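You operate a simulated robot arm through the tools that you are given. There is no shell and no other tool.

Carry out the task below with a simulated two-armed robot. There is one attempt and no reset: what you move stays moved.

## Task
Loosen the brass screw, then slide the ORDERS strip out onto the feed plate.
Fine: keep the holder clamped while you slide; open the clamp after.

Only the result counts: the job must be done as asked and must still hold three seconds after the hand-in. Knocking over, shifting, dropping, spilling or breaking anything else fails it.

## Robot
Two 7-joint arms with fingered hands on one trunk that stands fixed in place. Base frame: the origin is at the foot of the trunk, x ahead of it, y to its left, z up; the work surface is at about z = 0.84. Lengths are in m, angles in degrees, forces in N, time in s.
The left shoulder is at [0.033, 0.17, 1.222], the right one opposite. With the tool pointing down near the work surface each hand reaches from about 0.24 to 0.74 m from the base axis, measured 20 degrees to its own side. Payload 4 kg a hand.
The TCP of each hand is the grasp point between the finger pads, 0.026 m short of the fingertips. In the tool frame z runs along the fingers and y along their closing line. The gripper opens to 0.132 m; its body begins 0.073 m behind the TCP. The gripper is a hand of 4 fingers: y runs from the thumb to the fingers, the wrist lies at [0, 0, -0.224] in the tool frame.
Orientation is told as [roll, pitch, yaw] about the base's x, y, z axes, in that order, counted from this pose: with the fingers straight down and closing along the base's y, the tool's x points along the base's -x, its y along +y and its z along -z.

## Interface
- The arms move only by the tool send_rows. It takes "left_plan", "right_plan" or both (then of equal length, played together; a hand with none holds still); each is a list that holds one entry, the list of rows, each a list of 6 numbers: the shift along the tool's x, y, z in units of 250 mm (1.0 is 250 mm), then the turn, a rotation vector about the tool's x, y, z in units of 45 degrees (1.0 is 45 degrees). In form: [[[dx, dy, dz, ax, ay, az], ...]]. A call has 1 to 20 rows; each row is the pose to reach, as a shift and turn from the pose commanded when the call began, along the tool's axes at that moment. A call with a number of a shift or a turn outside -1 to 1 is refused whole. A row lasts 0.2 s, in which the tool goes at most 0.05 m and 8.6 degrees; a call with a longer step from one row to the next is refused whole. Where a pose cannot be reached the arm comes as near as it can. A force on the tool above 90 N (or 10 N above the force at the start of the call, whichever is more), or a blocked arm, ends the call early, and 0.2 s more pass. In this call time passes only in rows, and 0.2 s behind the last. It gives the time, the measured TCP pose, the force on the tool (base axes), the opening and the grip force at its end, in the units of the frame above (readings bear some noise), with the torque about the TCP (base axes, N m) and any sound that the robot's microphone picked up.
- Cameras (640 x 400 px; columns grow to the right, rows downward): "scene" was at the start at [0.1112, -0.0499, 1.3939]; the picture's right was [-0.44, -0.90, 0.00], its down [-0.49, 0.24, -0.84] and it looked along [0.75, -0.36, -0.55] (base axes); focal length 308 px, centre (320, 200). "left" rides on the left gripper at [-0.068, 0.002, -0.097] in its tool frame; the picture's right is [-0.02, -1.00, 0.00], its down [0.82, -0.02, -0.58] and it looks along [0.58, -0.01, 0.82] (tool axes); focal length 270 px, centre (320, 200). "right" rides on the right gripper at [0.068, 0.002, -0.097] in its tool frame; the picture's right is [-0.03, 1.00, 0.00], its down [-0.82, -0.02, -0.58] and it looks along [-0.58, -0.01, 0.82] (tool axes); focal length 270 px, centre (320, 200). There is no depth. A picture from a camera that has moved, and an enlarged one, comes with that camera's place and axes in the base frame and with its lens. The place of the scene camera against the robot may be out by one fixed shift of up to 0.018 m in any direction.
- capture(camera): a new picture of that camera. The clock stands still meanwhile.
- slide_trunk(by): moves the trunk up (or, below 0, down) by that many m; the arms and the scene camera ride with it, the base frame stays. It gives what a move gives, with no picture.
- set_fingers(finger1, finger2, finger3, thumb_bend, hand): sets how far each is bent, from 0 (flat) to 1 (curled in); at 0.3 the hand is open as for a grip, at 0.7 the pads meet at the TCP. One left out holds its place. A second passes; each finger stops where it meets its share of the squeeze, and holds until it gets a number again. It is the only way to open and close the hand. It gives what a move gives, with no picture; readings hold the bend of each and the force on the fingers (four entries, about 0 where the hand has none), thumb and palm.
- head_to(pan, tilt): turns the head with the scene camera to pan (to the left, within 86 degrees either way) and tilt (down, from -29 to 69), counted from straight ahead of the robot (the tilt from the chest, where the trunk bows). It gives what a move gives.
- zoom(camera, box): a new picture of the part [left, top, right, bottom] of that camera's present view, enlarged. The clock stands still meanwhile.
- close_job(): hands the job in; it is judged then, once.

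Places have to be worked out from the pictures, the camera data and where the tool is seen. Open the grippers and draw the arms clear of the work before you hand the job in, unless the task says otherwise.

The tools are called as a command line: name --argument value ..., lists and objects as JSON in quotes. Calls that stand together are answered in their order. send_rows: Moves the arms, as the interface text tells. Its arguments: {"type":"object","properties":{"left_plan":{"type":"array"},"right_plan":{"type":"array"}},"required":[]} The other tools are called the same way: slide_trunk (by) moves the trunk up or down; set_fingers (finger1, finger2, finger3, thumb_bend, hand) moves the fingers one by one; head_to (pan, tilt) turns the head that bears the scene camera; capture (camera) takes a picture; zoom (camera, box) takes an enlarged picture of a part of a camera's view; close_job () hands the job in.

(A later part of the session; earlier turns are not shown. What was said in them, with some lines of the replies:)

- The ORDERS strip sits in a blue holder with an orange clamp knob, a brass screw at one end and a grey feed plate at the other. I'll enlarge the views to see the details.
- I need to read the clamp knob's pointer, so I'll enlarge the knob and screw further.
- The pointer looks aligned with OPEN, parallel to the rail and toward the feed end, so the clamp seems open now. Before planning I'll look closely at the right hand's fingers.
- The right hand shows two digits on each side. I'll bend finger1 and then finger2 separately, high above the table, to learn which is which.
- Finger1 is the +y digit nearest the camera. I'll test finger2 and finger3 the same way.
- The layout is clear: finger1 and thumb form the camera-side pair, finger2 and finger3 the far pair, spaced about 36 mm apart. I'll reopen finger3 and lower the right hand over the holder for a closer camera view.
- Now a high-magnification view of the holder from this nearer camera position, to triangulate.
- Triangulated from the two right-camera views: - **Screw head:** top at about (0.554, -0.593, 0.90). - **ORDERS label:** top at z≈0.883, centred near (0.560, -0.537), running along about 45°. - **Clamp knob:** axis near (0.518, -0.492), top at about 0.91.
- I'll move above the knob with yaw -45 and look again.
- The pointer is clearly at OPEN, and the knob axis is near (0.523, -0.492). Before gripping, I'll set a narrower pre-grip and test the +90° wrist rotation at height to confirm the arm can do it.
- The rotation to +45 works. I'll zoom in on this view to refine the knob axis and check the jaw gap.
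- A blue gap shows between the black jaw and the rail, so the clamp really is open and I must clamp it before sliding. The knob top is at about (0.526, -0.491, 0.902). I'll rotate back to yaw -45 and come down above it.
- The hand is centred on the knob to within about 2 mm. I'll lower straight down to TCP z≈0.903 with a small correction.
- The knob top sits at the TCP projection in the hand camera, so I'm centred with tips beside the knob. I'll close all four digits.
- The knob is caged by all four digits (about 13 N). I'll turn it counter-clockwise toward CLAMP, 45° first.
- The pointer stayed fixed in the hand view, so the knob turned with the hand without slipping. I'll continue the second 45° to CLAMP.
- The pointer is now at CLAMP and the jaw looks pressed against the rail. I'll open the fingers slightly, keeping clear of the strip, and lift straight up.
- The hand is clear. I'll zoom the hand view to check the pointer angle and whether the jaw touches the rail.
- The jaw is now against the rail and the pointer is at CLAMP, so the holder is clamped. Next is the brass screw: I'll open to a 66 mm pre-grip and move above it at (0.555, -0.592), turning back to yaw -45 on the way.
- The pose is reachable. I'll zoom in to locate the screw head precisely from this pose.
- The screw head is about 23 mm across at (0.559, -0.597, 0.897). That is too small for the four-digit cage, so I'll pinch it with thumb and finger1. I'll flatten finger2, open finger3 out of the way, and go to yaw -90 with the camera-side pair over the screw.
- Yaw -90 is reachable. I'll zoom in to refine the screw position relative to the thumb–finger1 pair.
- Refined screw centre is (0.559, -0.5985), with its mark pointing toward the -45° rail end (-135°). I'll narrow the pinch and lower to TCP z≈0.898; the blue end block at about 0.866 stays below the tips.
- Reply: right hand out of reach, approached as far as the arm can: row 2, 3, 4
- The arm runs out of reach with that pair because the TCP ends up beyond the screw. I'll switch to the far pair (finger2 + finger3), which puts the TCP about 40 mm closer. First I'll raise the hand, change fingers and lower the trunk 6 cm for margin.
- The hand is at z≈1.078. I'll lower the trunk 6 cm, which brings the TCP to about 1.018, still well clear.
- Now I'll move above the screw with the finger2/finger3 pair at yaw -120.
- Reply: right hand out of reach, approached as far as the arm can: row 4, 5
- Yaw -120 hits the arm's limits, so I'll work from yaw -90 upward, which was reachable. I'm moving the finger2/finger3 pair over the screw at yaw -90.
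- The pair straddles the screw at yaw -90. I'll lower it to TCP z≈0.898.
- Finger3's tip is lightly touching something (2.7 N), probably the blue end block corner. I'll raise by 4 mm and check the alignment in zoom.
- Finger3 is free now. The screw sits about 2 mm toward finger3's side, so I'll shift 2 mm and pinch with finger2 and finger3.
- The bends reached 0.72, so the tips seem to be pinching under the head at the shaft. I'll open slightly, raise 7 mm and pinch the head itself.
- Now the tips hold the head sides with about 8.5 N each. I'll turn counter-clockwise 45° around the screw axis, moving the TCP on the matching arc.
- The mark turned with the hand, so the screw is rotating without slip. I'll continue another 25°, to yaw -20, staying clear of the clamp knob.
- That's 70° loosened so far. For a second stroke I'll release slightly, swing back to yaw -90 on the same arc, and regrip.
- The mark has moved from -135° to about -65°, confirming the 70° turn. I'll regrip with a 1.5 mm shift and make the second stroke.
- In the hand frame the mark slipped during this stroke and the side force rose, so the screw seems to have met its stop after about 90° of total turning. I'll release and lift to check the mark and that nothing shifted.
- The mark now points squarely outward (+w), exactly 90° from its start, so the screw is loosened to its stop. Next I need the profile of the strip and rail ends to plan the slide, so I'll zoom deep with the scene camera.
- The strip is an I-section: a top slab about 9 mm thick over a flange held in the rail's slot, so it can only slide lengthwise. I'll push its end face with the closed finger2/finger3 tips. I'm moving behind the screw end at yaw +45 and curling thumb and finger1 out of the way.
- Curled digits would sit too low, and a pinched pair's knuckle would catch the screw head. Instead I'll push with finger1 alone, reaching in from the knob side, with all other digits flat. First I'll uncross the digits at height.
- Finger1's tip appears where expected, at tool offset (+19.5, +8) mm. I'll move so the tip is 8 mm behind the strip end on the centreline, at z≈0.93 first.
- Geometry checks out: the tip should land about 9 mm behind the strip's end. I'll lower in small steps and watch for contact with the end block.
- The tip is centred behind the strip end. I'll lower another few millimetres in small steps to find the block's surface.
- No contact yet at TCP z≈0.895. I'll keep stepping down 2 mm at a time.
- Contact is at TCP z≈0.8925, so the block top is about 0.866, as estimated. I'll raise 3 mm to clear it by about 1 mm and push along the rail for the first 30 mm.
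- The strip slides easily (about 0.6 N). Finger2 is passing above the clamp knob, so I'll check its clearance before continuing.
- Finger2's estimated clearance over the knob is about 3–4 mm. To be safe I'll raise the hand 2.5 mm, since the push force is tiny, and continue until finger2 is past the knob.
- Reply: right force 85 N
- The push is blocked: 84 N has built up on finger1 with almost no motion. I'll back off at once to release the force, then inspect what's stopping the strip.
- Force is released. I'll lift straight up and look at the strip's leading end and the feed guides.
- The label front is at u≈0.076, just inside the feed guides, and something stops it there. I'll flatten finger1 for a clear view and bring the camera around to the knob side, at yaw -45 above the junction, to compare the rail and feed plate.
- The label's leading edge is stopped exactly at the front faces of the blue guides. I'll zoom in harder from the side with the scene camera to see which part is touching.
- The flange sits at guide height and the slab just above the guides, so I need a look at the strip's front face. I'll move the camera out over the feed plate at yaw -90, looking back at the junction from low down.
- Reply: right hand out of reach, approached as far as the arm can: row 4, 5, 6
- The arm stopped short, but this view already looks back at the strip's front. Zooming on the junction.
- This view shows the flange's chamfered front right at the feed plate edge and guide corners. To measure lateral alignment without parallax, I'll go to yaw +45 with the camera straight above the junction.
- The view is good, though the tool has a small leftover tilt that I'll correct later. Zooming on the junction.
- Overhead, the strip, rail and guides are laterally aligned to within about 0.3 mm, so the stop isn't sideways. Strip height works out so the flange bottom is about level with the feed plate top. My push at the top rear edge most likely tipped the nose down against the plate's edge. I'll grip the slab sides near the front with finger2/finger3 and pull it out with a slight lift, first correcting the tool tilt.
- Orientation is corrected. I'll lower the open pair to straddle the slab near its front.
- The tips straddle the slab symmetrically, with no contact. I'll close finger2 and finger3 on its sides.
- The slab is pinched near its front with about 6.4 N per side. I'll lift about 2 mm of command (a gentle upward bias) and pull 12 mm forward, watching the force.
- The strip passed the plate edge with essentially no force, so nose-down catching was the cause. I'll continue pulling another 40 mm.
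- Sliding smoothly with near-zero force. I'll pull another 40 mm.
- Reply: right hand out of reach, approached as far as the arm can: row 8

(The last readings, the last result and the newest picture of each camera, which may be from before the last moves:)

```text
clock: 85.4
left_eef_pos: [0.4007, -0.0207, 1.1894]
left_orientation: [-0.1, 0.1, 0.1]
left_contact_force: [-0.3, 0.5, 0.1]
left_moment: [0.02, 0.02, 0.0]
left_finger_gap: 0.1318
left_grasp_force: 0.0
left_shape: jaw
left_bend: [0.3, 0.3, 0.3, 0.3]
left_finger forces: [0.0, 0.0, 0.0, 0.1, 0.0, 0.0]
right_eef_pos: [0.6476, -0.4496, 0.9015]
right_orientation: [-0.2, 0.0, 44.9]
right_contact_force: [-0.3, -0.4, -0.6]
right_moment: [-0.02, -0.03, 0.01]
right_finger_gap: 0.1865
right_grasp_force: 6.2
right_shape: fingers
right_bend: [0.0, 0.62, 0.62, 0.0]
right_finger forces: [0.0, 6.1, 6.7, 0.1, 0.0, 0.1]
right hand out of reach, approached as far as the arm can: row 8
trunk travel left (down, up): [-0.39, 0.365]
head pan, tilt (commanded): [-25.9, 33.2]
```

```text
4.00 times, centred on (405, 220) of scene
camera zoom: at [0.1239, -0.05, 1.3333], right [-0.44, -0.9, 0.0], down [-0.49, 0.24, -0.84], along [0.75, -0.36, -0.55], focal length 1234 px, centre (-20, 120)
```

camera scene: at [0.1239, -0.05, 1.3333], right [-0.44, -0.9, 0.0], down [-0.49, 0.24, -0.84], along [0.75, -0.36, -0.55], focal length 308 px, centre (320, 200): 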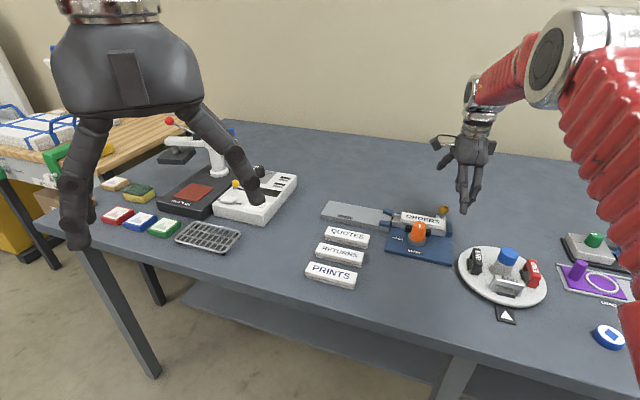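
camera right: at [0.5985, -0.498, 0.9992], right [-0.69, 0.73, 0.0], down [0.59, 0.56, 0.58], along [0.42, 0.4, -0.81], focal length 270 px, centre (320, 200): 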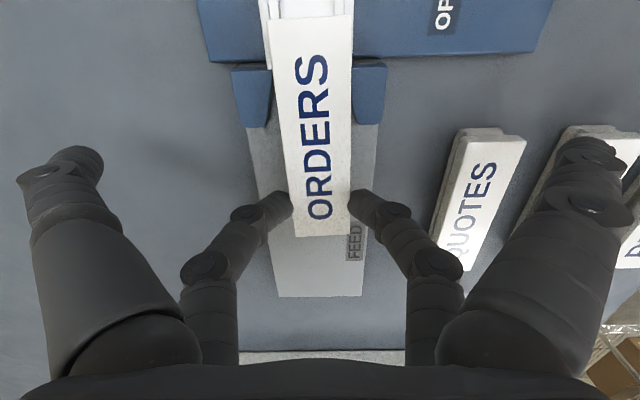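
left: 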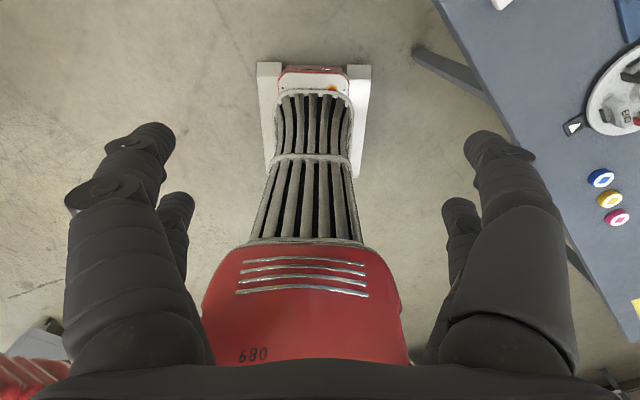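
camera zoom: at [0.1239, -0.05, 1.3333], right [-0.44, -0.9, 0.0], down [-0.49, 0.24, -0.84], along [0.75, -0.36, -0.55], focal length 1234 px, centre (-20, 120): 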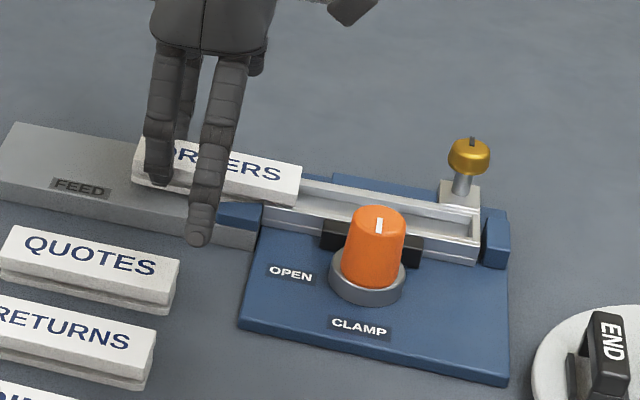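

I've reached the arm's limit with the strip mostly out (rear end at u≈0.06). I'll lower it gently onto the plate, release, move the grip back 45 mm and regrip for the last stretch.

send_rows --right_plan '[[[0, 0, 0.008, 0, 0, 0]]]'

set_fingers --hand "right" --finger2 0.54 --finger3 0.54

send_rows --right_plan '[[[0.03, 0, -0.004, 0, 0, 0], [0.06, 0, -0.008, 0, 0, 0], [0.09, 0, -0.008, 0, 0, 0], [0.12, 0, -0.008, 0, 0, 0], [0.15, 0, -0.008, 0, 0, 0], [0.18, 0, -0.008, 0, 0, 0]]]'

capture --camera "right"

zoom --camera "scene" --box '[340, 170, 470, 270]'

```text
clock: 85.8
left_eef_pos: [0.3984, -0.0194, 1.1893]
left_orientation: [0.1, 0.1, 0.1]
left_contact_force: [-0.4, -0.5, 0.7]
left_moment: [0.0, -0.01, 0.01]
left_finger_gap: 0.132
left_grasp_force: 0.0
left_shape: jaw
left_bend: [0.3, 0.3, 0.3, 0.3]
left_finger forces: [0.1, 0.0, 0.0, 0.0, 0.0, 0.0]
right_eef_pos: [0.6465, -0.45, 0.8993]
right_orientation: [-0.1, -0.1, 44.9]
right_contact_force: [1.3, -0.4, -1.1]
right_moment: [-0.03, -0.05, -0.02]
right_finger_gap: 0.1867
right_grasp_force: 6.5
right_shape: fingers
right_bend: [0.0, 0.62, 0.62, 0.0]
right_finger forces: [0.1, 6.0, 6.9, 0.1, 0.1, 0.0]
trunk travel left (down, up): [-0.39, 0.365]
head pan, tilt (commanded): [-25.9, 33.2]
```

```text
clock: 86.8
left_eef_pos: [0.3996, -0.02, 1.1896]
left_orientation: [0.0, 0.2, 0.1]
left_contact_force: [-0.7, 0.7, -0.8]
left_moment: [0.02, 0.0, -0.04]
left_finger_gap: 0.1318
left_grasp_force: 0.0
left_shape: jaw
left_bend: [0.3, 0.3, 0.3, 0.3]
left_finger forces: [0.0, 0.0, 0.0, 0.0, 0.0, 0.0]
right_eef_pos: [0.6481, -0.4499, 0.8994]
right_orientation: [-0.1, -0.2, 44.9]
right_contact_force: [0.2, 0.0, -0.5]
right_moment: [-0.03, 0.0, 0.01]
right_finger_gap: 0.1867
right_grasp_force: 0.2
right_shape: fingers
right_bend: [0.0, 0.54, 0.54, 0.0]
right_finger forces: [0.1, 0.0, 0.0, 0.1, 0.0, 0.0]
trunk travel left (down, up): [-0.39, 0.365]
head pan, tilt (commanded): [-25.9, 33.2]
```

```text
clock: 88.2
left_eef_pos: [0.3996, -0.0184, 1.1897]
left_orientation: [0.0, 0.0, 0.1]
left_contact_force: [0.5, -0.6, -0.6]
left_moment: [0.0, 0.0, -0.03]
left_finger_gap: 0.1322
left_grasp_force: 0.0
left_shape: jaw
left_bend: [0.3, 0.3, 0.3, 0.3]
left_finger forces: [0.1, 0.0, 0.1, 0.0, 0.0, 0.1]
right_eef_pos: [0.6167, -0.4817, 0.9022]
right_orientation: [-0.2, -0.1, 44.9]
right_contact_force: [0.4, 0.2, -0.4]
right_moment: [0.02, -0.02, 0.01]
right_finger_gap: 0.1868
right_grasp_force: 0.1
right_shape: fingers
right_bend: [0.0, 0.54, 0.54, 0.0]
right_finger forces: [0.0, 0.0, 0.1, 0.0, 0.1, 0.0]
trunk travel left (down, up): [-0.39, 0.365]
head pan, tilt (commanded): [-25.9, 33.2]
```

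```text
taken
camera right: at [0.5664, -0.5292, 0.9994], right [-0.69, 0.73, 0.0], down [0.59, 0.56, 0.58], along [0.42, 0.4, -0.82], focal length 270 px, centre (320, 200)
```

right: 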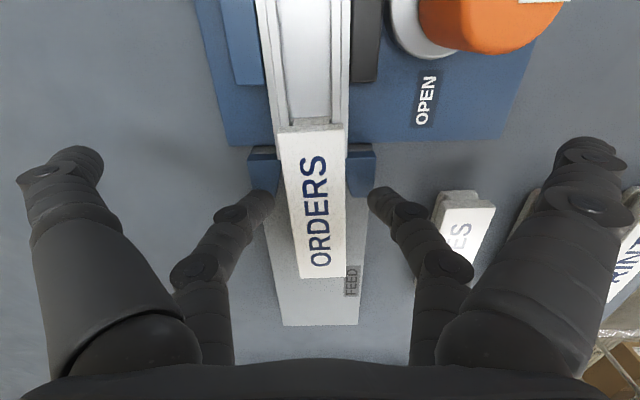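

```text
4.00 times, centred on (405, 220) of scene
camera zoom: at [0.1236, -0.0501, 1.3333], right [-0.44, -0.9, 0.0], down [-0.49, 0.24, -0.84], along [0.75, -0.36, -0.55], focal length 1234 px, centre (-20, 120)
```

zoom: 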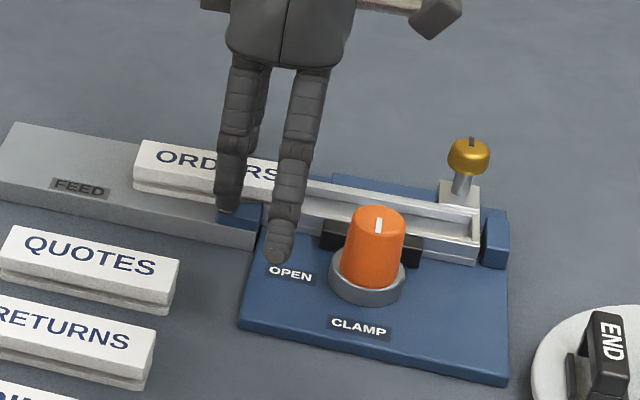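

The open pair is around the rear half now. I'll lower 3 mm and regrip the slab.

send_rows --right_plan '[[[0, 0, 0.012, 0, 0, 0]]]'

set_fingers --hand "right" --finger2 0.7 --finger3 0.7

zoom --camera "right" --box '[220, 90, 420, 300]'

```text
clock: 88.6
left_eef_pos: [0.3984, -0.0193, 1.1906]
left_orientation: [0.1, 0.1, 0.1]
left_contact_force: [-0.6, -0.6, 0.2]
left_moment: [0.01, -0.02, 0.02]
left_finger_gap: 0.1319
left_grasp_force: 0.1
left_shape: jaw
left_bend: [0.3, 0.3, 0.3, 0.3]
left_finger forces: [0.1, 0.1, 0.0, 0.0, 0.0, 0.0]
right_eef_pos: [0.6161, -0.4809, 0.8984]
right_orientation: [-0.2, -0.2, 45.0]
right_contact_force: [0.5, -0.1, 0.2]
right_moment: [0.04, 0.02, 0.04]
right_finger_gap: 0.1867
right_grasp_force: 0.0
right_shape: fingers
right_bend: [0.0, 0.54, 0.54, 0.0]
right_finger forces: [0.1, 0.0, 0.0, 0.1, 0.0, 0.0]
trunk travel left (down, up): [-0.39, 0.365]
head pan, tilt (commanded): [-25.9, 33.2]
```

```text
clock: 89.6
left_eef_pos: [0.3991, -0.0189, 1.1898]
left_orientation: [0.0, 0.2, 0.1]
left_contact_force: [0.1, 0.2, 0.6]
left_moment: [0.01, -0.01, -0.01]
left_finger_gap: 0.1319
left_grasp_force: 0.0
left_shape: jaw
left_bend: [0.3, 0.3, 0.3, 0.3]
left_finger forces: [0.1, 0.0, 0.0, 0.1, 0.1, 0.0]
right_eef_pos: [0.6151, -0.483, 0.8987]
right_orientation: [-0.1, 0.0, 44.8]
right_contact_force: [-0.5, -1.3, 0.6]
right_moment: [-0.01, -0.02, 0.0]
right_finger_gap: 0.1866
right_grasp_force: 6.3
right_shape: fingers
right_bend: [0.0, 0.62, 0.62, 0.0]
right_finger forces: [0.0, 5.9, 6.9, 0.0, 0.0, 0.0]
trunk travel left (down, up): [-0.39, 0.365]
head pan, tilt (commanded): [-25.9, 33.2]
```

```text
1.90 times, centred on (320, 195) of right
camera zoom: at [0.5668, -0.5295, 0.9963], right [-0.69, 0.73, 0.0], down [0.59, 0.56, 0.58], along [0.42, 0.4, -0.82], focal length 515 px, centre (320, 210)
```

zoom: 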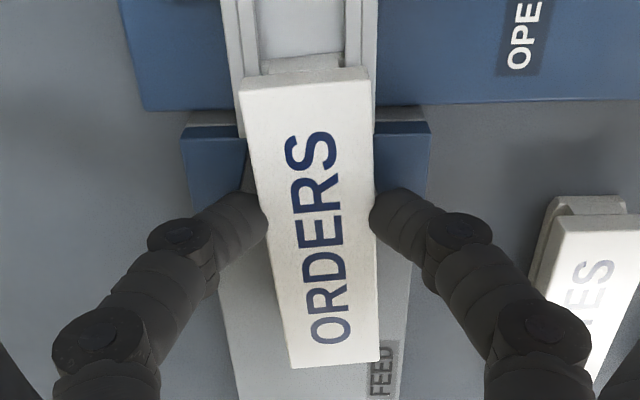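

Gripped. The strip is yawed about 3° toward the knob side, so while its tail is still guided by the rail I'll pull 45 mm and shift about 5 mm back toward the centreline.

send_rows --right_plan '[[[-0.01, -0.005, -0.002, 0, 0, 0], [-0.025, -0.01, -0.004, 0, 0, 0], [-0.04, -0.014, -0.004, 0, 0, 0], [-0.06, -0.016, -0.004, 0, 0, 0]]]'

zoom --camera "right" --box '[220, 90, 420, 300]'

```text
clock: 90.6
left_eef_pos: [0.3984, -0.0199, 1.188]
left_orientation: [0.0, 0.2, 0.2]
left_contact_force: [0.2, -0.5, -0.1]
left_moment: [-0.01, -0.01, 0.0]
left_finger_gap: 0.1319
left_grasp_force: 0.1
left_shape: jaw
left_bend: [0.3, 0.3, 0.3, 0.3]
left_finger forces: [0.1, 0.1, 0.0, 0.0, 0.0, 0.1]
right_eef_pos: [0.6292, -0.474, 0.9003]
right_orientation: [0.0, 0.0, 44.8]
right_contact_force: [-1.7, -0.8, -0.8]
right_moment: [0.01, 0.07, -0.02]
right_finger_gap: 0.1865
right_grasp_force: 6.9
right_shape: fingers
right_bend: [0.0, 0.62, 0.62, 0.0]
right_finger forces: [0.0, 7.0, 5.9, 0.0, 0.0, 0.1]
trunk travel left (down, up): [-0.39, 0.365]
head pan, tilt (commanded): [-25.9, 33.2]
```

```text
1.90 times, centred on (320, 195) of right
camera zoom: at [0.5807, -0.5217, 0.9972], right [-0.69, 0.73, 0.0], down [0.59, 0.56, 0.58], along [0.42, 0.4, -0.82], focal length 515 px, centre (320, 210)
```

zoom: 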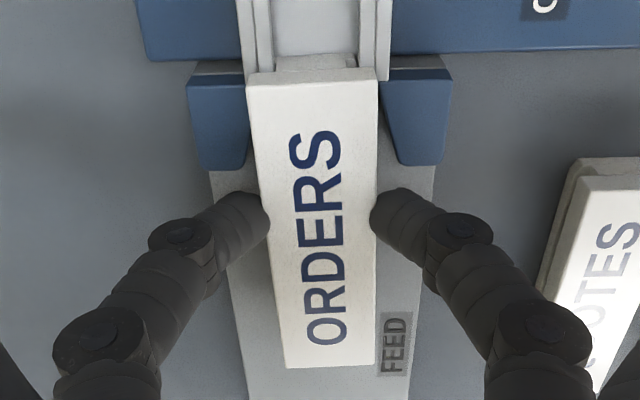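

Alignment is good now and the slab's rear is just at the rail end. I'll pull another 30 mm to bring the strip fully onto the feed plate.

send_rows --right_plan '[[[-0.02, -0.001, 0, 0, 0, 0], [-0.04, -0.002, 0, 0, 0, 0], [-0.06, -0.003, 0, 0, 0, 0], [-0.08, -0.004, 0, 0, 0, 0], [-0.1, -0.005, 0, 0, 0, 0], [-0.12, -0.006, 0, 0, 0, 0]]]'

capture --camera "right"

zoom --camera "scene" --box '[330, 170, 470, 270]'

```text
clock: 92.0
left_eef_pos: [0.3993, -0.0191, 1.1888]
left_orientation: [0.0, 0.1, 0.1]
left_contact_force: [-0.2, -0.4, 0.3]
left_moment: [0.03, 0.01, 0.03]
left_finger_gap: 0.1319
left_grasp_force: 0.0
left_shape: jaw
left_bend: [0.3, 0.3, 0.3, 0.3]
left_finger forces: [0.0, 0.1, 0.0, 0.0, 0.0, 0.0]
right_eef_pos: [0.6478, -0.453, 0.9]
right_orientation: [-0.1, -0.1, 44.8]
right_contact_force: [-1.4, -0.2, -0.7]
right_moment: [-0.04, 0.0, 0.0]
right_finger_gap: 0.1867
right_grasp_force: 6.6
right_shape: fingers
right_bend: [0.0, 0.62, 0.62, 0.0]
right_finger forces: [0.1, 6.5, 6.6, 0.0, 0.0, 0.0]
right hand out of reach, approached as far as the arm can: row 6
trunk travel left (down, up): [-0.39, 0.365]
head pan, tilt (commanded): [-25.9, 33.2]
```

```text
taken
camera right: at [0.598, -0.5014, 0.9985], right [-0.69, 0.73, 0.0], down [0.59, 0.56, 0.58], along [0.42, 0.4, -0.81], focal length 270 px, centre (320, 200)
```

right: 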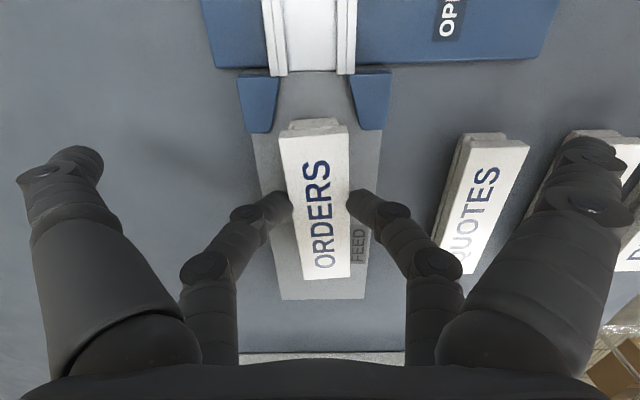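

```text
4.00 times, centred on (400, 220) of scene
camera zoom: at [0.1239, -0.05, 1.3333], right [-0.44, -0.9, 0.0], down [-0.49, 0.24, -0.84], along [0.75, -0.36, -0.55], focal length 1234 px, centre (0, 120)
```

zoom: 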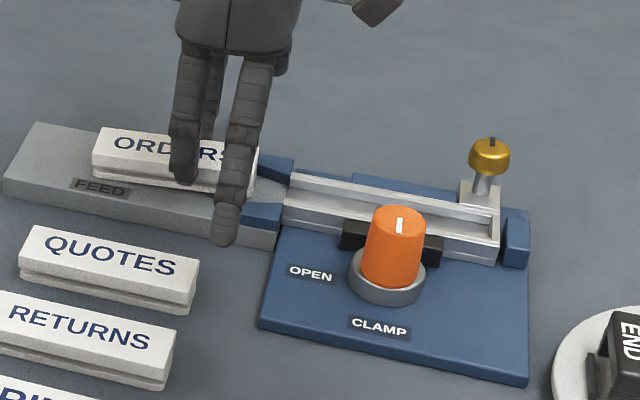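

The strip is fully on the feed plate, clear of the rail and guides. I'll lower slightly so it rests flat, then open the fingers and lift away.

send_rows --right_plan '[[[0, 0, 0.006, 0, 0, 0]]]'

set_fingers --hand "right" --finger2 0.55 --finger3 0.55

send_rows --right_plan '[[[0, 0, -0.03, 0, 0, 0], [0, 0, -0.1, 0, 0, 0], [0.04, 0, -0.22, 0, 0, 0], [0.1, 0, -0.34, 0, 0, 0], [0.16, 0, -0.4, 0, 0, 0]]]'

capture --camera "right"

zoom --camera "scene" --box '[320, 170, 480, 290]'

```text
clock: 92.4
left_eef_pos: [0.3984, -0.0198, 1.1906]
left_orientation: [0.0, 0.1, 0.1]
left_contact_force: [0.1, -0.4, 0.3]
left_moment: [-0.03, -0.01, -0.01]
left_finger_gap: 0.1319
left_grasp_force: 0.1
left_shape: jaw
left_bend: [0.3, 0.3, 0.3, 0.3]
left_finger forces: [0.0, 0.1, 0.0, 0.0, 0.1, 0.0]
right_eef_pos: [0.6456, -0.4537, 0.9005]
right_orientation: [0.0, -0.1, 44.9]
right_contact_force: [0.6, 0.1, -0.9]
right_moment: [0.0, 0.02, 0.0]
right_finger_gap: 0.1868
right_grasp_force: 7.0
right_shape: fingers
right_bend: [0.0, 0.62, 0.62, 0.0]
right_finger forces: [0.0, 6.6, 6.6, 0.0, 0.0, 0.0]
trunk travel left (down, up): [-0.39, 0.365]
head pan, tilt (commanded): [-25.9, 33.2]
```

```text
clock: 93.4
left_eef_pos: [0.3992, -0.0195, 1.19]
left_orientation: [0.0, 0.1, 0.1]
left_contact_force: [0.4, -0.5, 0.2]
left_moment: [-0.01, -0.01, 0.0]
left_finger_gap: 0.1318
left_grasp_force: 0.0
left_shape: jaw
left_bend: [0.3, 0.3, 0.3, 0.3]
left_finger forces: [0.0, 0.0, 0.1, 0.0, 0.0, 0.0]
right_eef_pos: [0.6472, -0.4537, 0.8996]
right_orientation: [-0.2, -0.1, 44.8]
right_contact_force: [-0.5, -0.1, 0.0]
right_moment: [0.01, 0.03, -0.01]
right_finger_gap: 0.1868
right_grasp_force: 0.1
right_shape: fingers
right_bend: [0.0, 0.55, 0.55, 0.0]
right_finger forces: [0.1, 0.0, 0.0, 0.0, 0.1, 0.0]
trunk travel left (down, up): [-0.39, 0.365]
head pan, tilt (commanded): [-25.9, 33.2]
```

```text
clock: 94.6
left_eef_pos: [0.3993, -0.0188, 1.1908]
left_orientation: [0.0, 0.0, 0.1]
left_contact_force: [-0.3, 0.2, 0.7]
left_moment: [-0.01, 0.0, 0.01]
left_finger_gap: 0.1319
left_grasp_force: 0.0
left_shape: jaw
left_bend: [0.3, 0.3, 0.3, 0.3]
left_finger forces: [0.0, 0.1, 0.0, 0.1, 0.0, 0.0]
right_eef_pos: [0.6182, -0.4824, 0.9994]
right_orientation: [0.1, 0.0, 45.0]
right_contact_force: [0.6, 0.7, 0.3]
right_moment: [0.01, 0.01, 0.03]
right_finger_gap: 0.1868
right_grasp_force: 0.1
right_shape: fingers
right_bend: [0.0, 0.55, 0.55, 0.0]
right_finger forces: [0.0, 0.0, 0.0, 0.0, 0.0, 0.0]
trunk travel left (down, up): [-0.39, 0.365]
head pan, tilt (commanded): [-25.9, 33.2]
```

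```text
taken
camera right: at [0.5695, -0.5295, 1.0968], right [-0.69, 0.73, 0.0], down [0.59, 0.56, 0.58], along [0.42, 0.4, -0.82], focal length 270 px, centre (320, 200)
```

right: 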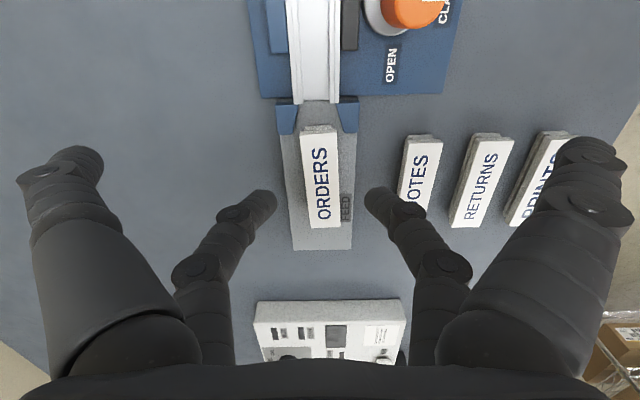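

```text
3.33 times, centred on (400, 230) of scene
camera zoom: at [0.1233, -0.0501, 1.3334], right [-0.44, -0.9, 0.0], down [-0.49, 0.24, -0.84], along [0.75, -0.36, -0.55], focal length 1028 px, centre (53, 100)
```

zoom: 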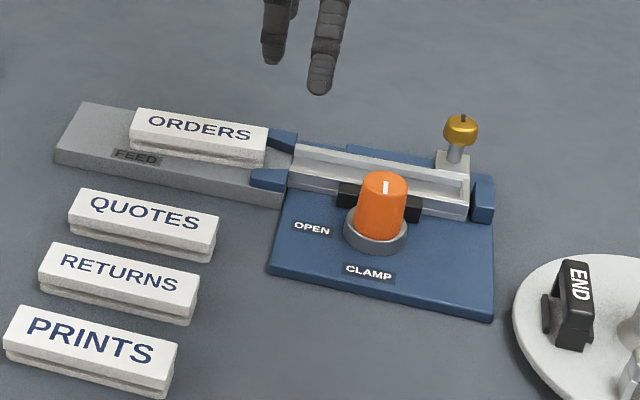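

ORDERS lies fully on the feed plate. Now to open the clamp: I'll move above the knob at yaw +45, set all four digits to a 66 mm pre-grip, and check the centring.

send_rows --right_plan '[[[0.071, 0.058, 0, 0, 0, 0], [0.142, 0.116, 0, 0, 0, 0], [0.213, 0.174, 0, 0, 0, 0], [0.284, 0.232, 0, 0, 0, 0]]]'

set_fingers --hand "right" --finger1 0.5 --finger2 0.5 --finger3 0.5 --thumb_bend 0.5

send_rows --right_plan '[[[0, 0, 0.08, 0, 0, 0], [0, 0, 0.16, 0, 0, 0], [0, 0, 0.22, 0, 0, 0]]]'

capture --camera "right"

zoom --camera "scene" --box '[360, 130, 500, 290]'

```text
clock: 95.6
left_eef_pos: [0.3986, -0.0194, 1.1895]
left_orientation: [0.1, 0.0, 0.2]
left_contact_force: [-0.1, 0.2, -0.2]
left_moment: [-0.02, -0.05, 0.0]
left_finger_gap: 0.1318
left_grasp_force: 0.1
left_shape: jaw
left_bend: [0.3, 0.3, 0.3, 0.3]
left_finger forces: [0.1, 0.0, 0.0, 0.0, 0.1, 0.0]
right_eef_pos: [0.5275, -0.4892, 0.9979]
right_orientation: [-0.1, -0.3, 45.0]
right_contact_force: [-0.1, -0.8, -0.2]
right_moment: [0.02, 0.0, -0.02]
right_finger_gap: 0.1866
right_grasp_force: 0.1
right_shape: fingers
right_bend: [0.0, 0.55, 0.55, 0.0]
right_finger forces: [0.0, 0.0, 0.0, 0.0, 0.1, 0.0]
trunk travel left (down, up): [-0.39, 0.365]
head pan, tilt (commanded): [-25.9, 33.2]
```

```text
clock: 96.6
left_eef_pos: [0.3993, -0.0199, 1.1889]
left_orientation: [0.0, 0.1, 0.1]
left_contact_force: [0.3, 0.1, -0.7]
left_moment: [-0.03, 0.01, -0.01]
left_finger_gap: 0.1319
left_grasp_force: 0.0
left_shape: jaw
left_bend: [0.3, 0.3, 0.3, 0.3]
left_finger forces: [0.0, 0.1, 0.1, 0.0, 0.0, 0.0]
right_eef_pos: [0.5276, -0.4928, 0.9978]
right_orientation: [-0.1, -0.1, 44.8]
right_contact_force: [0.2, -0.7, 0.9]
right_moment: [-0.01, 0.01, 0.01]
right_finger_gap: 0.0666
right_grasp_force: 0.0
right_shape: fingers
right_bend: [0.5, 0.5, 0.5, 0.5]
right_finger forces: [0.0, 0.1, 0.1, 0.1, 0.1, 0.0]
trunk travel left (down, up): [-0.39, 0.365]
head pan, tilt (commanded): [-25.9, 33.2]
```

```text
clock: 97.4
left_eef_pos: [0.3981, -0.0214, 1.1894]
left_orientation: [0.0, 0.1, 0.2]
left_contact_force: [0.9, -0.1, 0.4]
left_moment: [0.01, -0.04, 0.04]
left_finger_gap: 0.132
left_grasp_force: 0.0
left_shape: jaw
left_bend: [0.3, 0.3, 0.3, 0.3]
left_finger forces: [0.0, 0.0, 0.0, 0.0, 0.0, 0.0]
right_eef_pos: [0.5283, -0.4898, 0.9432]
right_orientation: [0.0, -0.1, 44.7]
right_contact_force: [0.5, -0.2, -0.2]
right_moment: [0.01, -0.01, -0.03]
right_finger_gap: 0.0667
right_grasp_force: 0.1
right_shape: fingers
right_bend: [0.5, 0.5, 0.5, 0.5]
right_finger forces: [0.1, 0.0, 0.0, 0.0, 0.0, 0.0]
trunk travel left (down, up): [-0.39, 0.365]
head pan, tilt (commanded): [-25.9, 33.2]
```

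```text
taken
camera right: at [0.4791, -0.5388, 1.0404], right [-0.69, 0.73, 0.0], down [0.59, 0.56, 0.58], along [0.42, 0.4, -0.82], focal length 270 px, centre (320, 200)
```

right: 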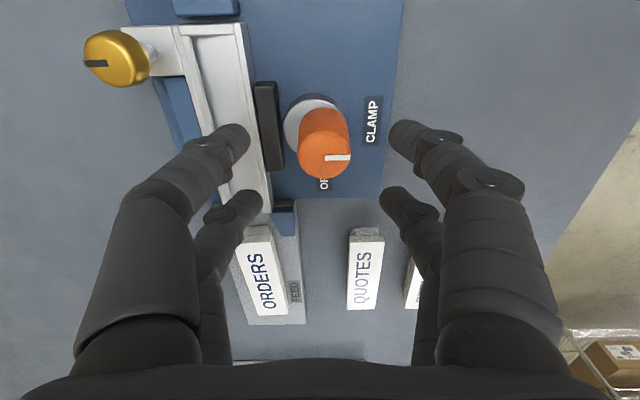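

```text
2.50 times, centred on (430, 210) of scene
camera zoom: at [0.124, -0.0501, 1.3333], right [-0.44, -0.9, 0.0], down [-0.49, 0.24, -0.84], along [0.75, -0.36, -0.55], focal length 771 px, centre (45, 175)
```

zoom: 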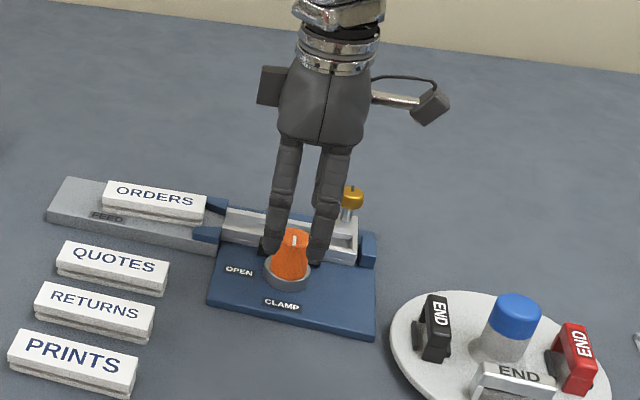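

Centred on the knob within 1–2 mm. I'll descend to the earlier grip height and close.

send_rows --right_plan '[[[0.002, 0.004, 0.06, 0, 0, 0], [0.002, 0.004, 0.12, 0, 0, 0], [0.002, 0.004, 0.157, 0, 0, 0]]]'

set_fingers --hand "right" --finger1 0.75 --finger2 0.75 --finger3 0.75 --thumb_bend 0.75

capture --camera "right"

```text
clock: 98.2
left_eef_pos: [0.3994, -0.0202, 1.1896]
left_orientation: [-0.1, 0.1, 0.1]
left_contact_force: [-0.5, 0.5, -0.2]
left_moment: [-0.01, -0.02, -0.01]
left_finger_gap: 0.1319
left_grasp_force: 0.1
left_shape: jaw
left_bend: [0.3, 0.3, 0.3, 0.3]
left_finger forces: [0.0, 0.1, 0.0, 0.0, 0.1, 0.0]
right_eef_pos: [0.5263, -0.4899, 0.9036]
right_orientation: [-0.1, 0.0, 44.9]
right_contact_force: [0.4, 0.2, -0.5]
right_moment: [0.0, 0.01, 0.02]
right_finger_gap: 0.0664
right_grasp_force: 0.1
right_shape: fingers
right_bend: [0.5, 0.5, 0.5, 0.5]
right_finger forces: [0.1, 0.0, 0.0, 0.1, 0.0, 0.0]
trunk travel left (down, up): [-0.39, 0.365]
head pan, tilt (commanded): [-25.9, 33.2]
```

```text
clock: 99.2
left_eef_pos: [0.3997, -0.0211, 1.1901]
left_orientation: [-0.1, 0.1, 0.2]
left_contact_force: [0.2, 0.1, 0.0]
left_moment: [-0.02, 0.0, 0.0]
left_finger_gap: 0.1321
left_grasp_force: 0.1
left_shape: jaw
left_bend: [0.3, 0.3, 0.3, 0.3]
left_finger forces: [0.0, 0.0, 0.0, 0.0, 0.0, 0.0]
right_eef_pos: [0.5273, -0.4917, 0.9048]
right_orientation: [0.1, 0.0, 45.0]
right_contact_force: [-0.3, 2.4, -9.4]
right_moment: [0.01, 0.04, 0.04]
right_finger_gap: 0.0031
right_grasp_force: 13.0
right_shape: fingers
right_bend: [0.72, 0.72, 0.72, 0.72]
right_finger forces: [6.5, 7.7, 5.5, 0.1, 6.4, 0.1]
trunk travel left (down, up): [-0.39, 0.365]
head pan, tilt (commanded): [-25.9, 33.2]
```

```text
taken
camera right: at [0.4775, -0.539, 1.0023], right [-0.69, 0.73, 0.0], down [0.59, 0.56, 0.58], along [0.42, 0.4, -0.82], focal length 270 px, centre (320, 200)
```

right: 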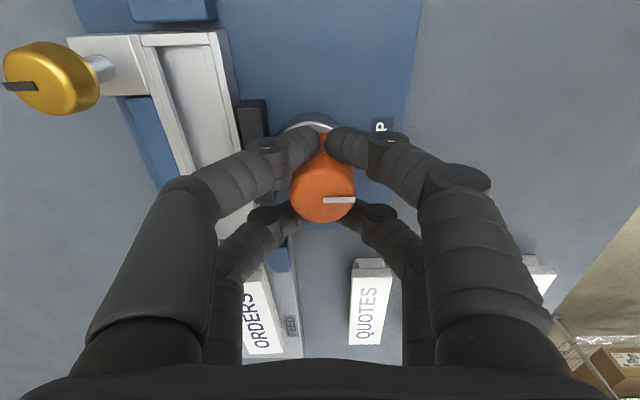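

Knob gripped evenly. I'll turn it clockwise 45°, then another 45°, back to OPEN.

send_rows --right_plan '[[[0, 0, 0, 0, 0, 0.125], [0, 0, 0, 0, 0, 0.25], [0, 0, 0, 0, 0, 0.375], [0, 0, 0, 0, 0, 0.5], [0, 0, 0, 0, 0, 0.625], [0, 0, 0, 0, 0, 0.75], [0, 0, 0, 0, 0, 0.875], [0, 0, 0, 0, 0, 1.0]]]'

send_rows --right_plan '[[[0, 0, 0, 0, 0, 0.125], [0, 0, 0, 0, 0, 0.25], [0, 0, 0, 0, 0, 0.375], [0, 0, 0, 0, 0, 0.5], [0, 0, 0, 0, 0, 0.625], [0, 0, 0, 0, 0, 0.75], [0, 0, 0, 0, 0, 0.875], [0, 0, 0, 0, 0, 1.0]]]'

capture --camera "right"

zoom --camera "scene" --box '[370, 180, 490, 280]'

```text
clock: 101.0
left_eef_pos: [0.3986, -0.0207, 1.1895]
left_orientation: [0.0, 0.1, 0.2]
left_contact_force: [0.1, 0.0, -1.0]
left_moment: [-0.02, 0.01, -0.02]
left_finger_gap: 0.1318
left_grasp_force: 0.0
left_shape: jaw
left_bend: [0.3, 0.3, 0.3, 0.3]
left_finger forces: [0.0, 0.2, 0.0, 0.1, 0.0, 0.0]
right_eef_pos: [0.5268, -0.4912, 0.9052]
right_orientation: [0.0, -0.1, -0.3]
right_contact_force: [-6.8, -0.5, -9.5]
right_moment: [0.0, 0.13, 0.02]
right_finger_gap: 0.0029
right_grasp_force: 13.8
right_shape: fingers
right_bend: [0.72, 0.72, 0.72, 0.72]
right_finger forces: [9.0, 5.6, 4.9, 0.0, 8.5, 0.1]
trunk travel left (down, up): [-0.39, 0.365]
head pan, tilt (commanded): [-25.9, 33.2]
```

```text
clock: 102.8
left_eef_pos: [0.3978, -0.0212, 1.1897]
left_orientation: [-0.1, 0.0, 0.1]
left_contact_force: [-0.3, -0.3, -0.5]
left_moment: [0.01, -0.02, 0.01]
left_finger_gap: 0.1317
left_grasp_force: 0.1
left_shape: jaw
left_bend: [0.3, 0.3, 0.3, 0.3]
left_finger forces: [0.0, 0.1, 0.0, 0.1, 0.1, 0.0]
right_eef_pos: [0.5264, -0.4892, 0.9051]
right_orientation: [0.1, 0.0, -45.2]
right_contact_force: [-9.2, 3.1, -8.8]
right_moment: [0.05, 0.18, 0.17]
right_finger_gap: 0.003
right_grasp_force: 17.9
right_shape: fingers
right_bend: [0.72, 0.72, 0.73, 0.71]
right_finger forces: [13.1, 5.4, 8.4, 0.1, 8.8, 0.0]
trunk travel left (down, up): [-0.39, 0.365]
head pan, tilt (commanded): [-25.9, 33.2]
```

```text
taken
camera right: at [0.4798, -0.4415, 1.0027], right [0.73, 0.69, 0.0], down [0.56, -0.59, 0.58], along [0.4, -0.42, -0.82], focal length 270 px, centre (320, 200)
```

right: 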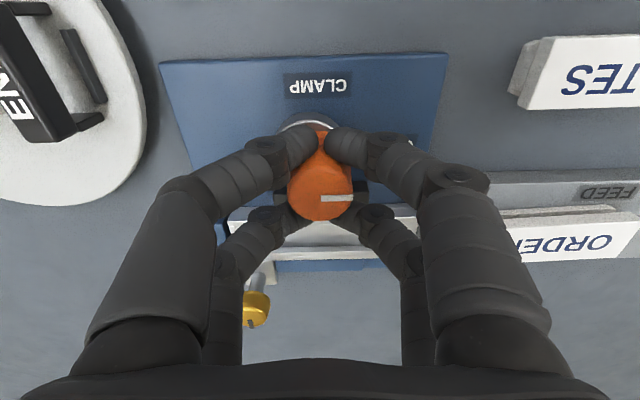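

```text
4.00 times, centred on (430, 230) of scene
camera zoom: at [0.1234, -0.0502, 1.3333], right [-0.44, -0.9, 0.0], down [-0.49, 0.24, -0.84], along [0.75, -0.36, -0.55], focal length 1234 px, centre (-120, 80)
```

zoom: 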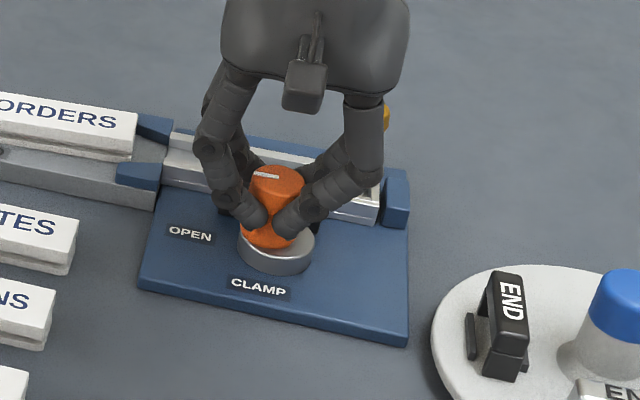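

The pointer faces OPEN again. I'll release the knob and lift straight up.

set_fingers --hand "right" --finger1 0.58 --finger2 0.58 --finger3 0.58 --thumb_bend 0.58

send_rows --right_plan '[[[0, 0, -0.04, 0, 0, 0], [0, 0, -0.1, 0, 0, 0], [0, 0, -0.22, 0, 0, 0], [0, 0, -0.38, 0, 0, 0], [0, 0, -0.5, 0, 0, 0]]]'

capture --camera "right"

zoom --camera "right" --box '[220, 30, 460, 220]'

zoom --camera "scene" --box '[330, 180, 490, 290]'

```text
clock: 103.8
left_eef_pos: [0.3985, -0.0196, 1.1893]
left_orientation: [0.0, 0.2, 0.1]
left_contact_force: [-0.3, 0.1, -0.3]
left_moment: [-0.01, 0.03, -0.01]
left_finger_gap: 0.1317
left_grasp_force: 0.0
left_shape: jaw
left_bend: [0.3, 0.3, 0.3, 0.3]
left_finger forces: [0.0, 0.1, 0.0, 0.1, 0.1, 0.0]
right_eef_pos: [0.5271, -0.4896, 0.9048]
right_orientation: [0.1, -0.1, -45.0]
right_contact_force: [0.3, 0.4, 0.4]
right_moment: [0.01, 0.0, 0.06]
right_finger_gap: 0.0417
right_grasp_force: 0.1
right_shape: fingers
right_bend: [0.57, 0.57, 0.57, 0.57]
right_finger forces: [0.1, 0.0, 0.1, 0.1, 0.0, 0.0]
trunk travel left (down, up): [-0.39, 0.365]
head pan, tilt (commanded): [-25.9, 33.2]
```

```text
clock: 105.0
left_eef_pos: [0.3982, -0.0194, 1.1905]
left_orientation: [-0.1, 0.0, 0.1]
left_contact_force: [0.0, 0.9, 0.7]
left_moment: [-0.02, 0.01, 0.0]
left_finger_gap: 0.1318
left_grasp_force: 0.1
left_shape: jaw
left_bend: [0.3, 0.3, 0.3, 0.3]
left_finger forces: [0.0, 0.0, 0.0, 0.0, 0.1, 0.0]
right_eef_pos: [0.524, -0.4886, 1.0318]
right_orientation: [0.1, -0.2, -45.2]
right_contact_force: [0.1, 0.3, -0.5]
right_moment: [-0.01, 0.03, -0.01]
right_finger_gap: 0.0418
right_grasp_force: 0.1
right_shape: fingers
right_bend: [0.57, 0.57, 0.57, 0.57]
right_finger forces: [0.0, 0.0, 0.0, 0.0, 0.1, 0.0]
trunk travel left (down, up): [-0.39, 0.365]
head pan, tilt (commanded): [-25.9, 33.2]
```

```text
taken
camera right: at [0.4788, -0.4402, 1.1295], right [0.73, 0.69, 0.0], down [0.56, -0.59, 0.58], along [0.4, -0.42, -0.82], focal length 270 px, centre (320, 200)
```

right: 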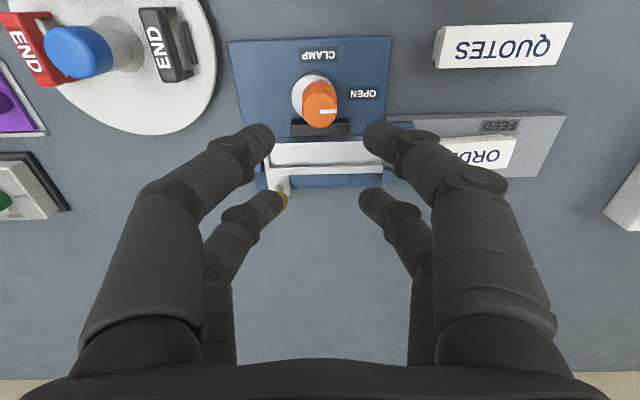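

```text
2.11 times, centred on (340, 125) of right
camera zoom: at [0.4788, -0.4402, 1.1295], right [0.73, 0.69, 0.0], down [0.56, -0.59, 0.58], along [0.4, -0.42, -0.82], focal length 569 px, centre (278, 358)
```

zoom: 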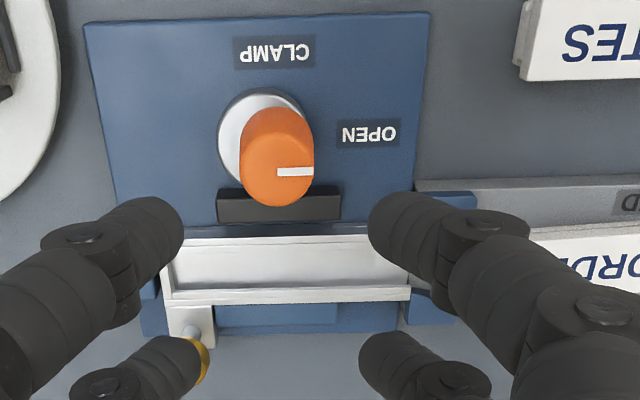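

```text
3.64 times, centred on (410, 235) of scene
camera zoom: at [0.1234, -0.0498, 1.3334], right [-0.44, -0.9, 0.0], down [-0.49, 0.24, -0.84], along [0.75, -0.36, -0.55], focal length 1122 px, centre (-7, 73)
```

zoom: 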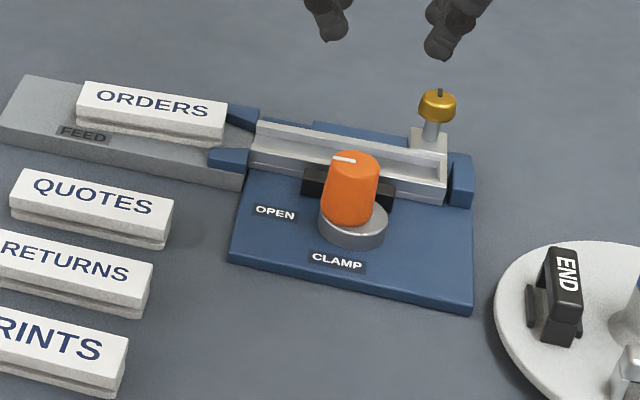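

The clamp is open. I'll draw the right arm up and back, open the hand fully, and check everything.

send_rows --right_plan '[[[0.04, -0.04, -0.15, 0, 0, 0], [0.1, -0.1, -0.3, 0, 0, 0], [0.16, -0.16, -0.42, 0, 0, -0.1], [0.2, -0.2, -0.5, 0, 0, -0.25], [0.24, -0.24, -0.56, 0, 0, -0.4]]]'

set_fingers --hand "right" --finger1 0.3 --finger2 0.3 --finger3 0.3 --thumb_bend 0.3

capture --camera "scene"

capture --camera "right"

zoom --camera "scene" --box '[330, 190, 480, 280]'

```text
clock: 106.2
left_eef_pos: [0.3985, -0.0208, 1.1906]
left_orientation: [0.0, 0.1, 0.0]
left_contact_force: [0.1, 0.2, 0.2]
left_moment: [-0.01, 0.03, 0.01]
left_finger_gap: 0.1319
left_grasp_force: 0.2
left_shape: jaw
left_bend: [0.3, 0.3, 0.3, 0.3]
left_finger forces: [0.0, 0.0, 0.0, 0.0, 0.0, 0.0]
right_eef_pos: [0.4386, -0.4895, 1.1722]
right_orientation: [0.0, -0.2, -27.1]
right_contact_force: [-0.8, 0.1, 0.3]
right_moment: [0.0, 0.0, 0.02]
right_finger_gap: 0.0423
right_grasp_force: 0.1
right_shape: fingers
right_bend: [0.57, 0.57, 0.57, 0.57]
right_finger forces: [0.0, 0.1, 0.1, 0.0, 0.1, 0.0]
trunk travel left (down, up): [-0.39, 0.365]
head pan, tilt (commanded): [-25.9, 33.2]
```

```text
clock: 107.2
left_eef_pos: [0.3985, -0.02, 1.1904]
left_orientation: [0.0, 0.1, 0.1]
left_contact_force: [-0.8, -0.2, -0.9]
left_moment: [-0.01, -0.04, 0.01]
left_finger_gap: 0.1317
left_grasp_force: 0.1
left_shape: jaw
left_bend: [0.3, 0.3, 0.3, 0.3]
left_finger forces: [0.0, 0.0, 0.0, 0.1, 0.0, 0.0]
right_eef_pos: [0.4413, -0.49, 1.1716]
right_orientation: [0.1, -0.2, -27.1]
right_contact_force: [-0.3, 0.0, 0.4]
right_moment: [-0.02, -0.02, 0.0]
right_finger_gap: 0.1322
right_grasp_force: 0.0
right_shape: fingers
right_bend: [0.3, 0.3, 0.3, 0.3]
right_finger forces: [0.1, 0.0, 0.0, 0.1, 0.1, 0.1]
trunk travel left (down, up): [-0.39, 0.365]
head pan, tilt (commanded): [-25.9, 33.2]
```

```text
taken
camera scene: at [0.1235, -0.05, 1.3333], right [-0.44, -0.9, 0.0], down [-0.49, 0.24, -0.84], along [0.75, -0.36, -0.55], focal length 308 px, centre (320, 200)
```

scene: 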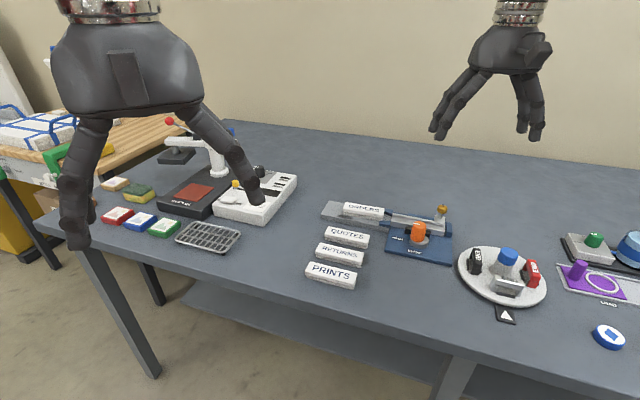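

```text
taken
camera right: at [0.3812, -0.4581, 1.2696], right [0.48, 0.88, 0.0], down [0.72, -0.39, 0.58], along [0.51, -0.28, -0.82], focal length 270 px, centre (320, 200)
```

right: 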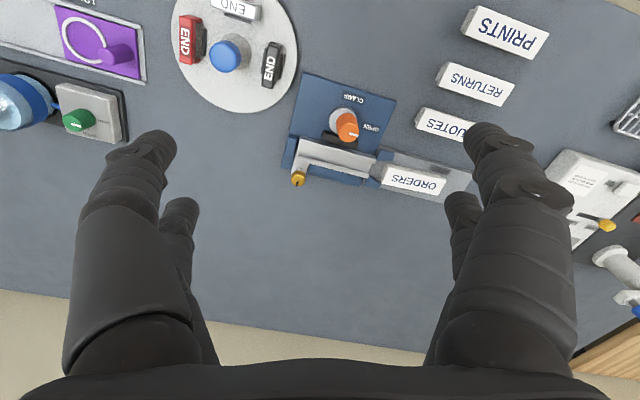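

```text
4.27 times, centred on (405, 235) of scene
camera zoom: at [0.1235, -0.05, 1.3333], right [-0.44, -0.9, 0.0], down [-0.49, 0.24, -0.84], along [0.75, -0.36, -0.55], focal length 1316 px, centre (-43, 51)
```

zoom: 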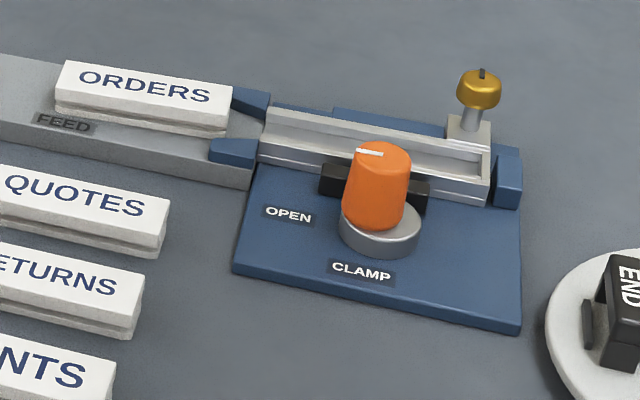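

Everything looks in place from the scene view. A final close look from the hand camera at the strip, jaw gap and screw.

zoom --camera "right" --box '[270, 60, 480, 220]'

zoom --camera "right" --box '[280, 95, 390, 195]'

zoom --camera "scene" --box '[315, 190, 400, 240]'

```text
2.50 times, centred on (375, 140) of right
camera zoom: at [0.3812, -0.4581, 1.2696], right [0.48, 0.88, 0.0], down [0.72, -0.39, 0.58], along [0.51, -0.28, -0.82], focal length 676 px, centre (182, 350)
```

zoom: 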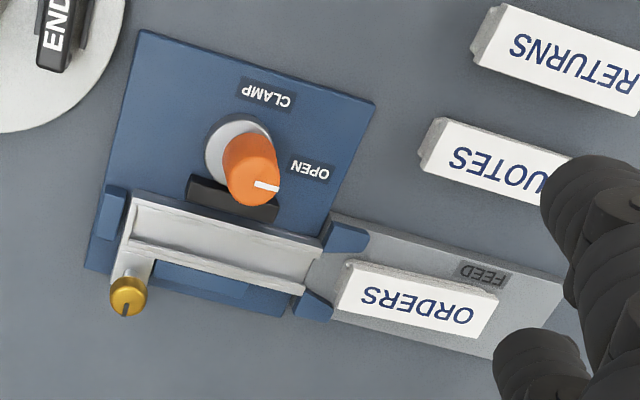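

```text
4.00 times, centred on (335, 145) of right
camera zoom: at [0.3812, -0.4581, 1.2696], right [0.48, 0.88, 0.0], down [0.72, -0.39, 0.58], along [0.51, -0.28, -0.82], focal length 1081 px, centre (260, 420)
```

zoom: 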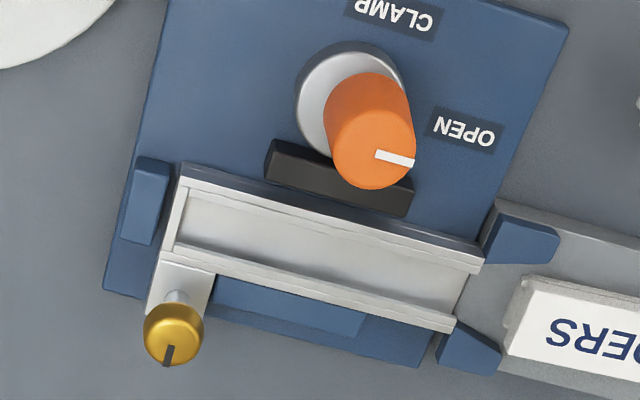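

```text
7.53 times, centred on (358, 215) of scene
camera zoom: at [0.1235, -0.05, 1.3333], right [-0.44, -0.9, 0.0], down [-0.49, 0.24, -0.84], along [0.75, -0.36, -0.55], focal length 2322 px, centre (38, 87)
```

zoom: 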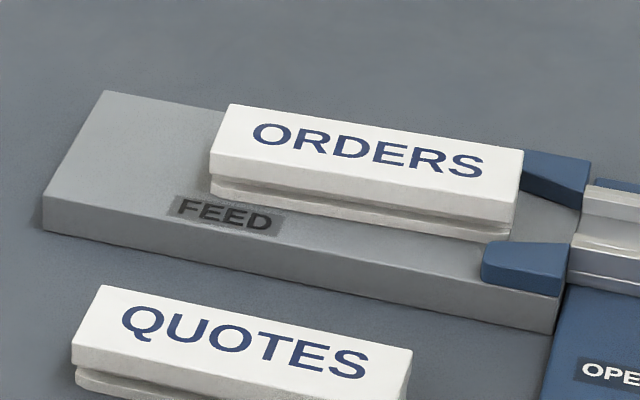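

ORDERS lies flat and fully on the feed plate, the screw is loosened, and the clamp is open. Nothing else looks disturbed, and both hands are open and clear, so I'm handing in the job.

close_job

```text
The job is handed in.
```

The job is handed in. ORDERS is lying flat and fully on the feed plate, the brass screw is loosened and the clamp is back at OPEN. I don't have the judge's result.

- **Clamp:** its pointer was at OPEN at the start, with a visible gap between jaw and rail. I turned it to CLAMP before touching the screw, kept it there for the whole slide, and opened it afterwards.
- **Screw:** it turned about 90° counter-clockwise and then would not turn further, so I took that as its stop.
- **Slide:** my first push, on the back end of the strip, caught at the feed plate's edge. About 84 N built up before I backed off. I then pulled the strip out by its front end with almost no force.

In the last pictures I saw nothing else moved or knocked over. I did not measure whether the 84 N push shifted the holder, but it looked in place. Both hands are open and clear of the work.
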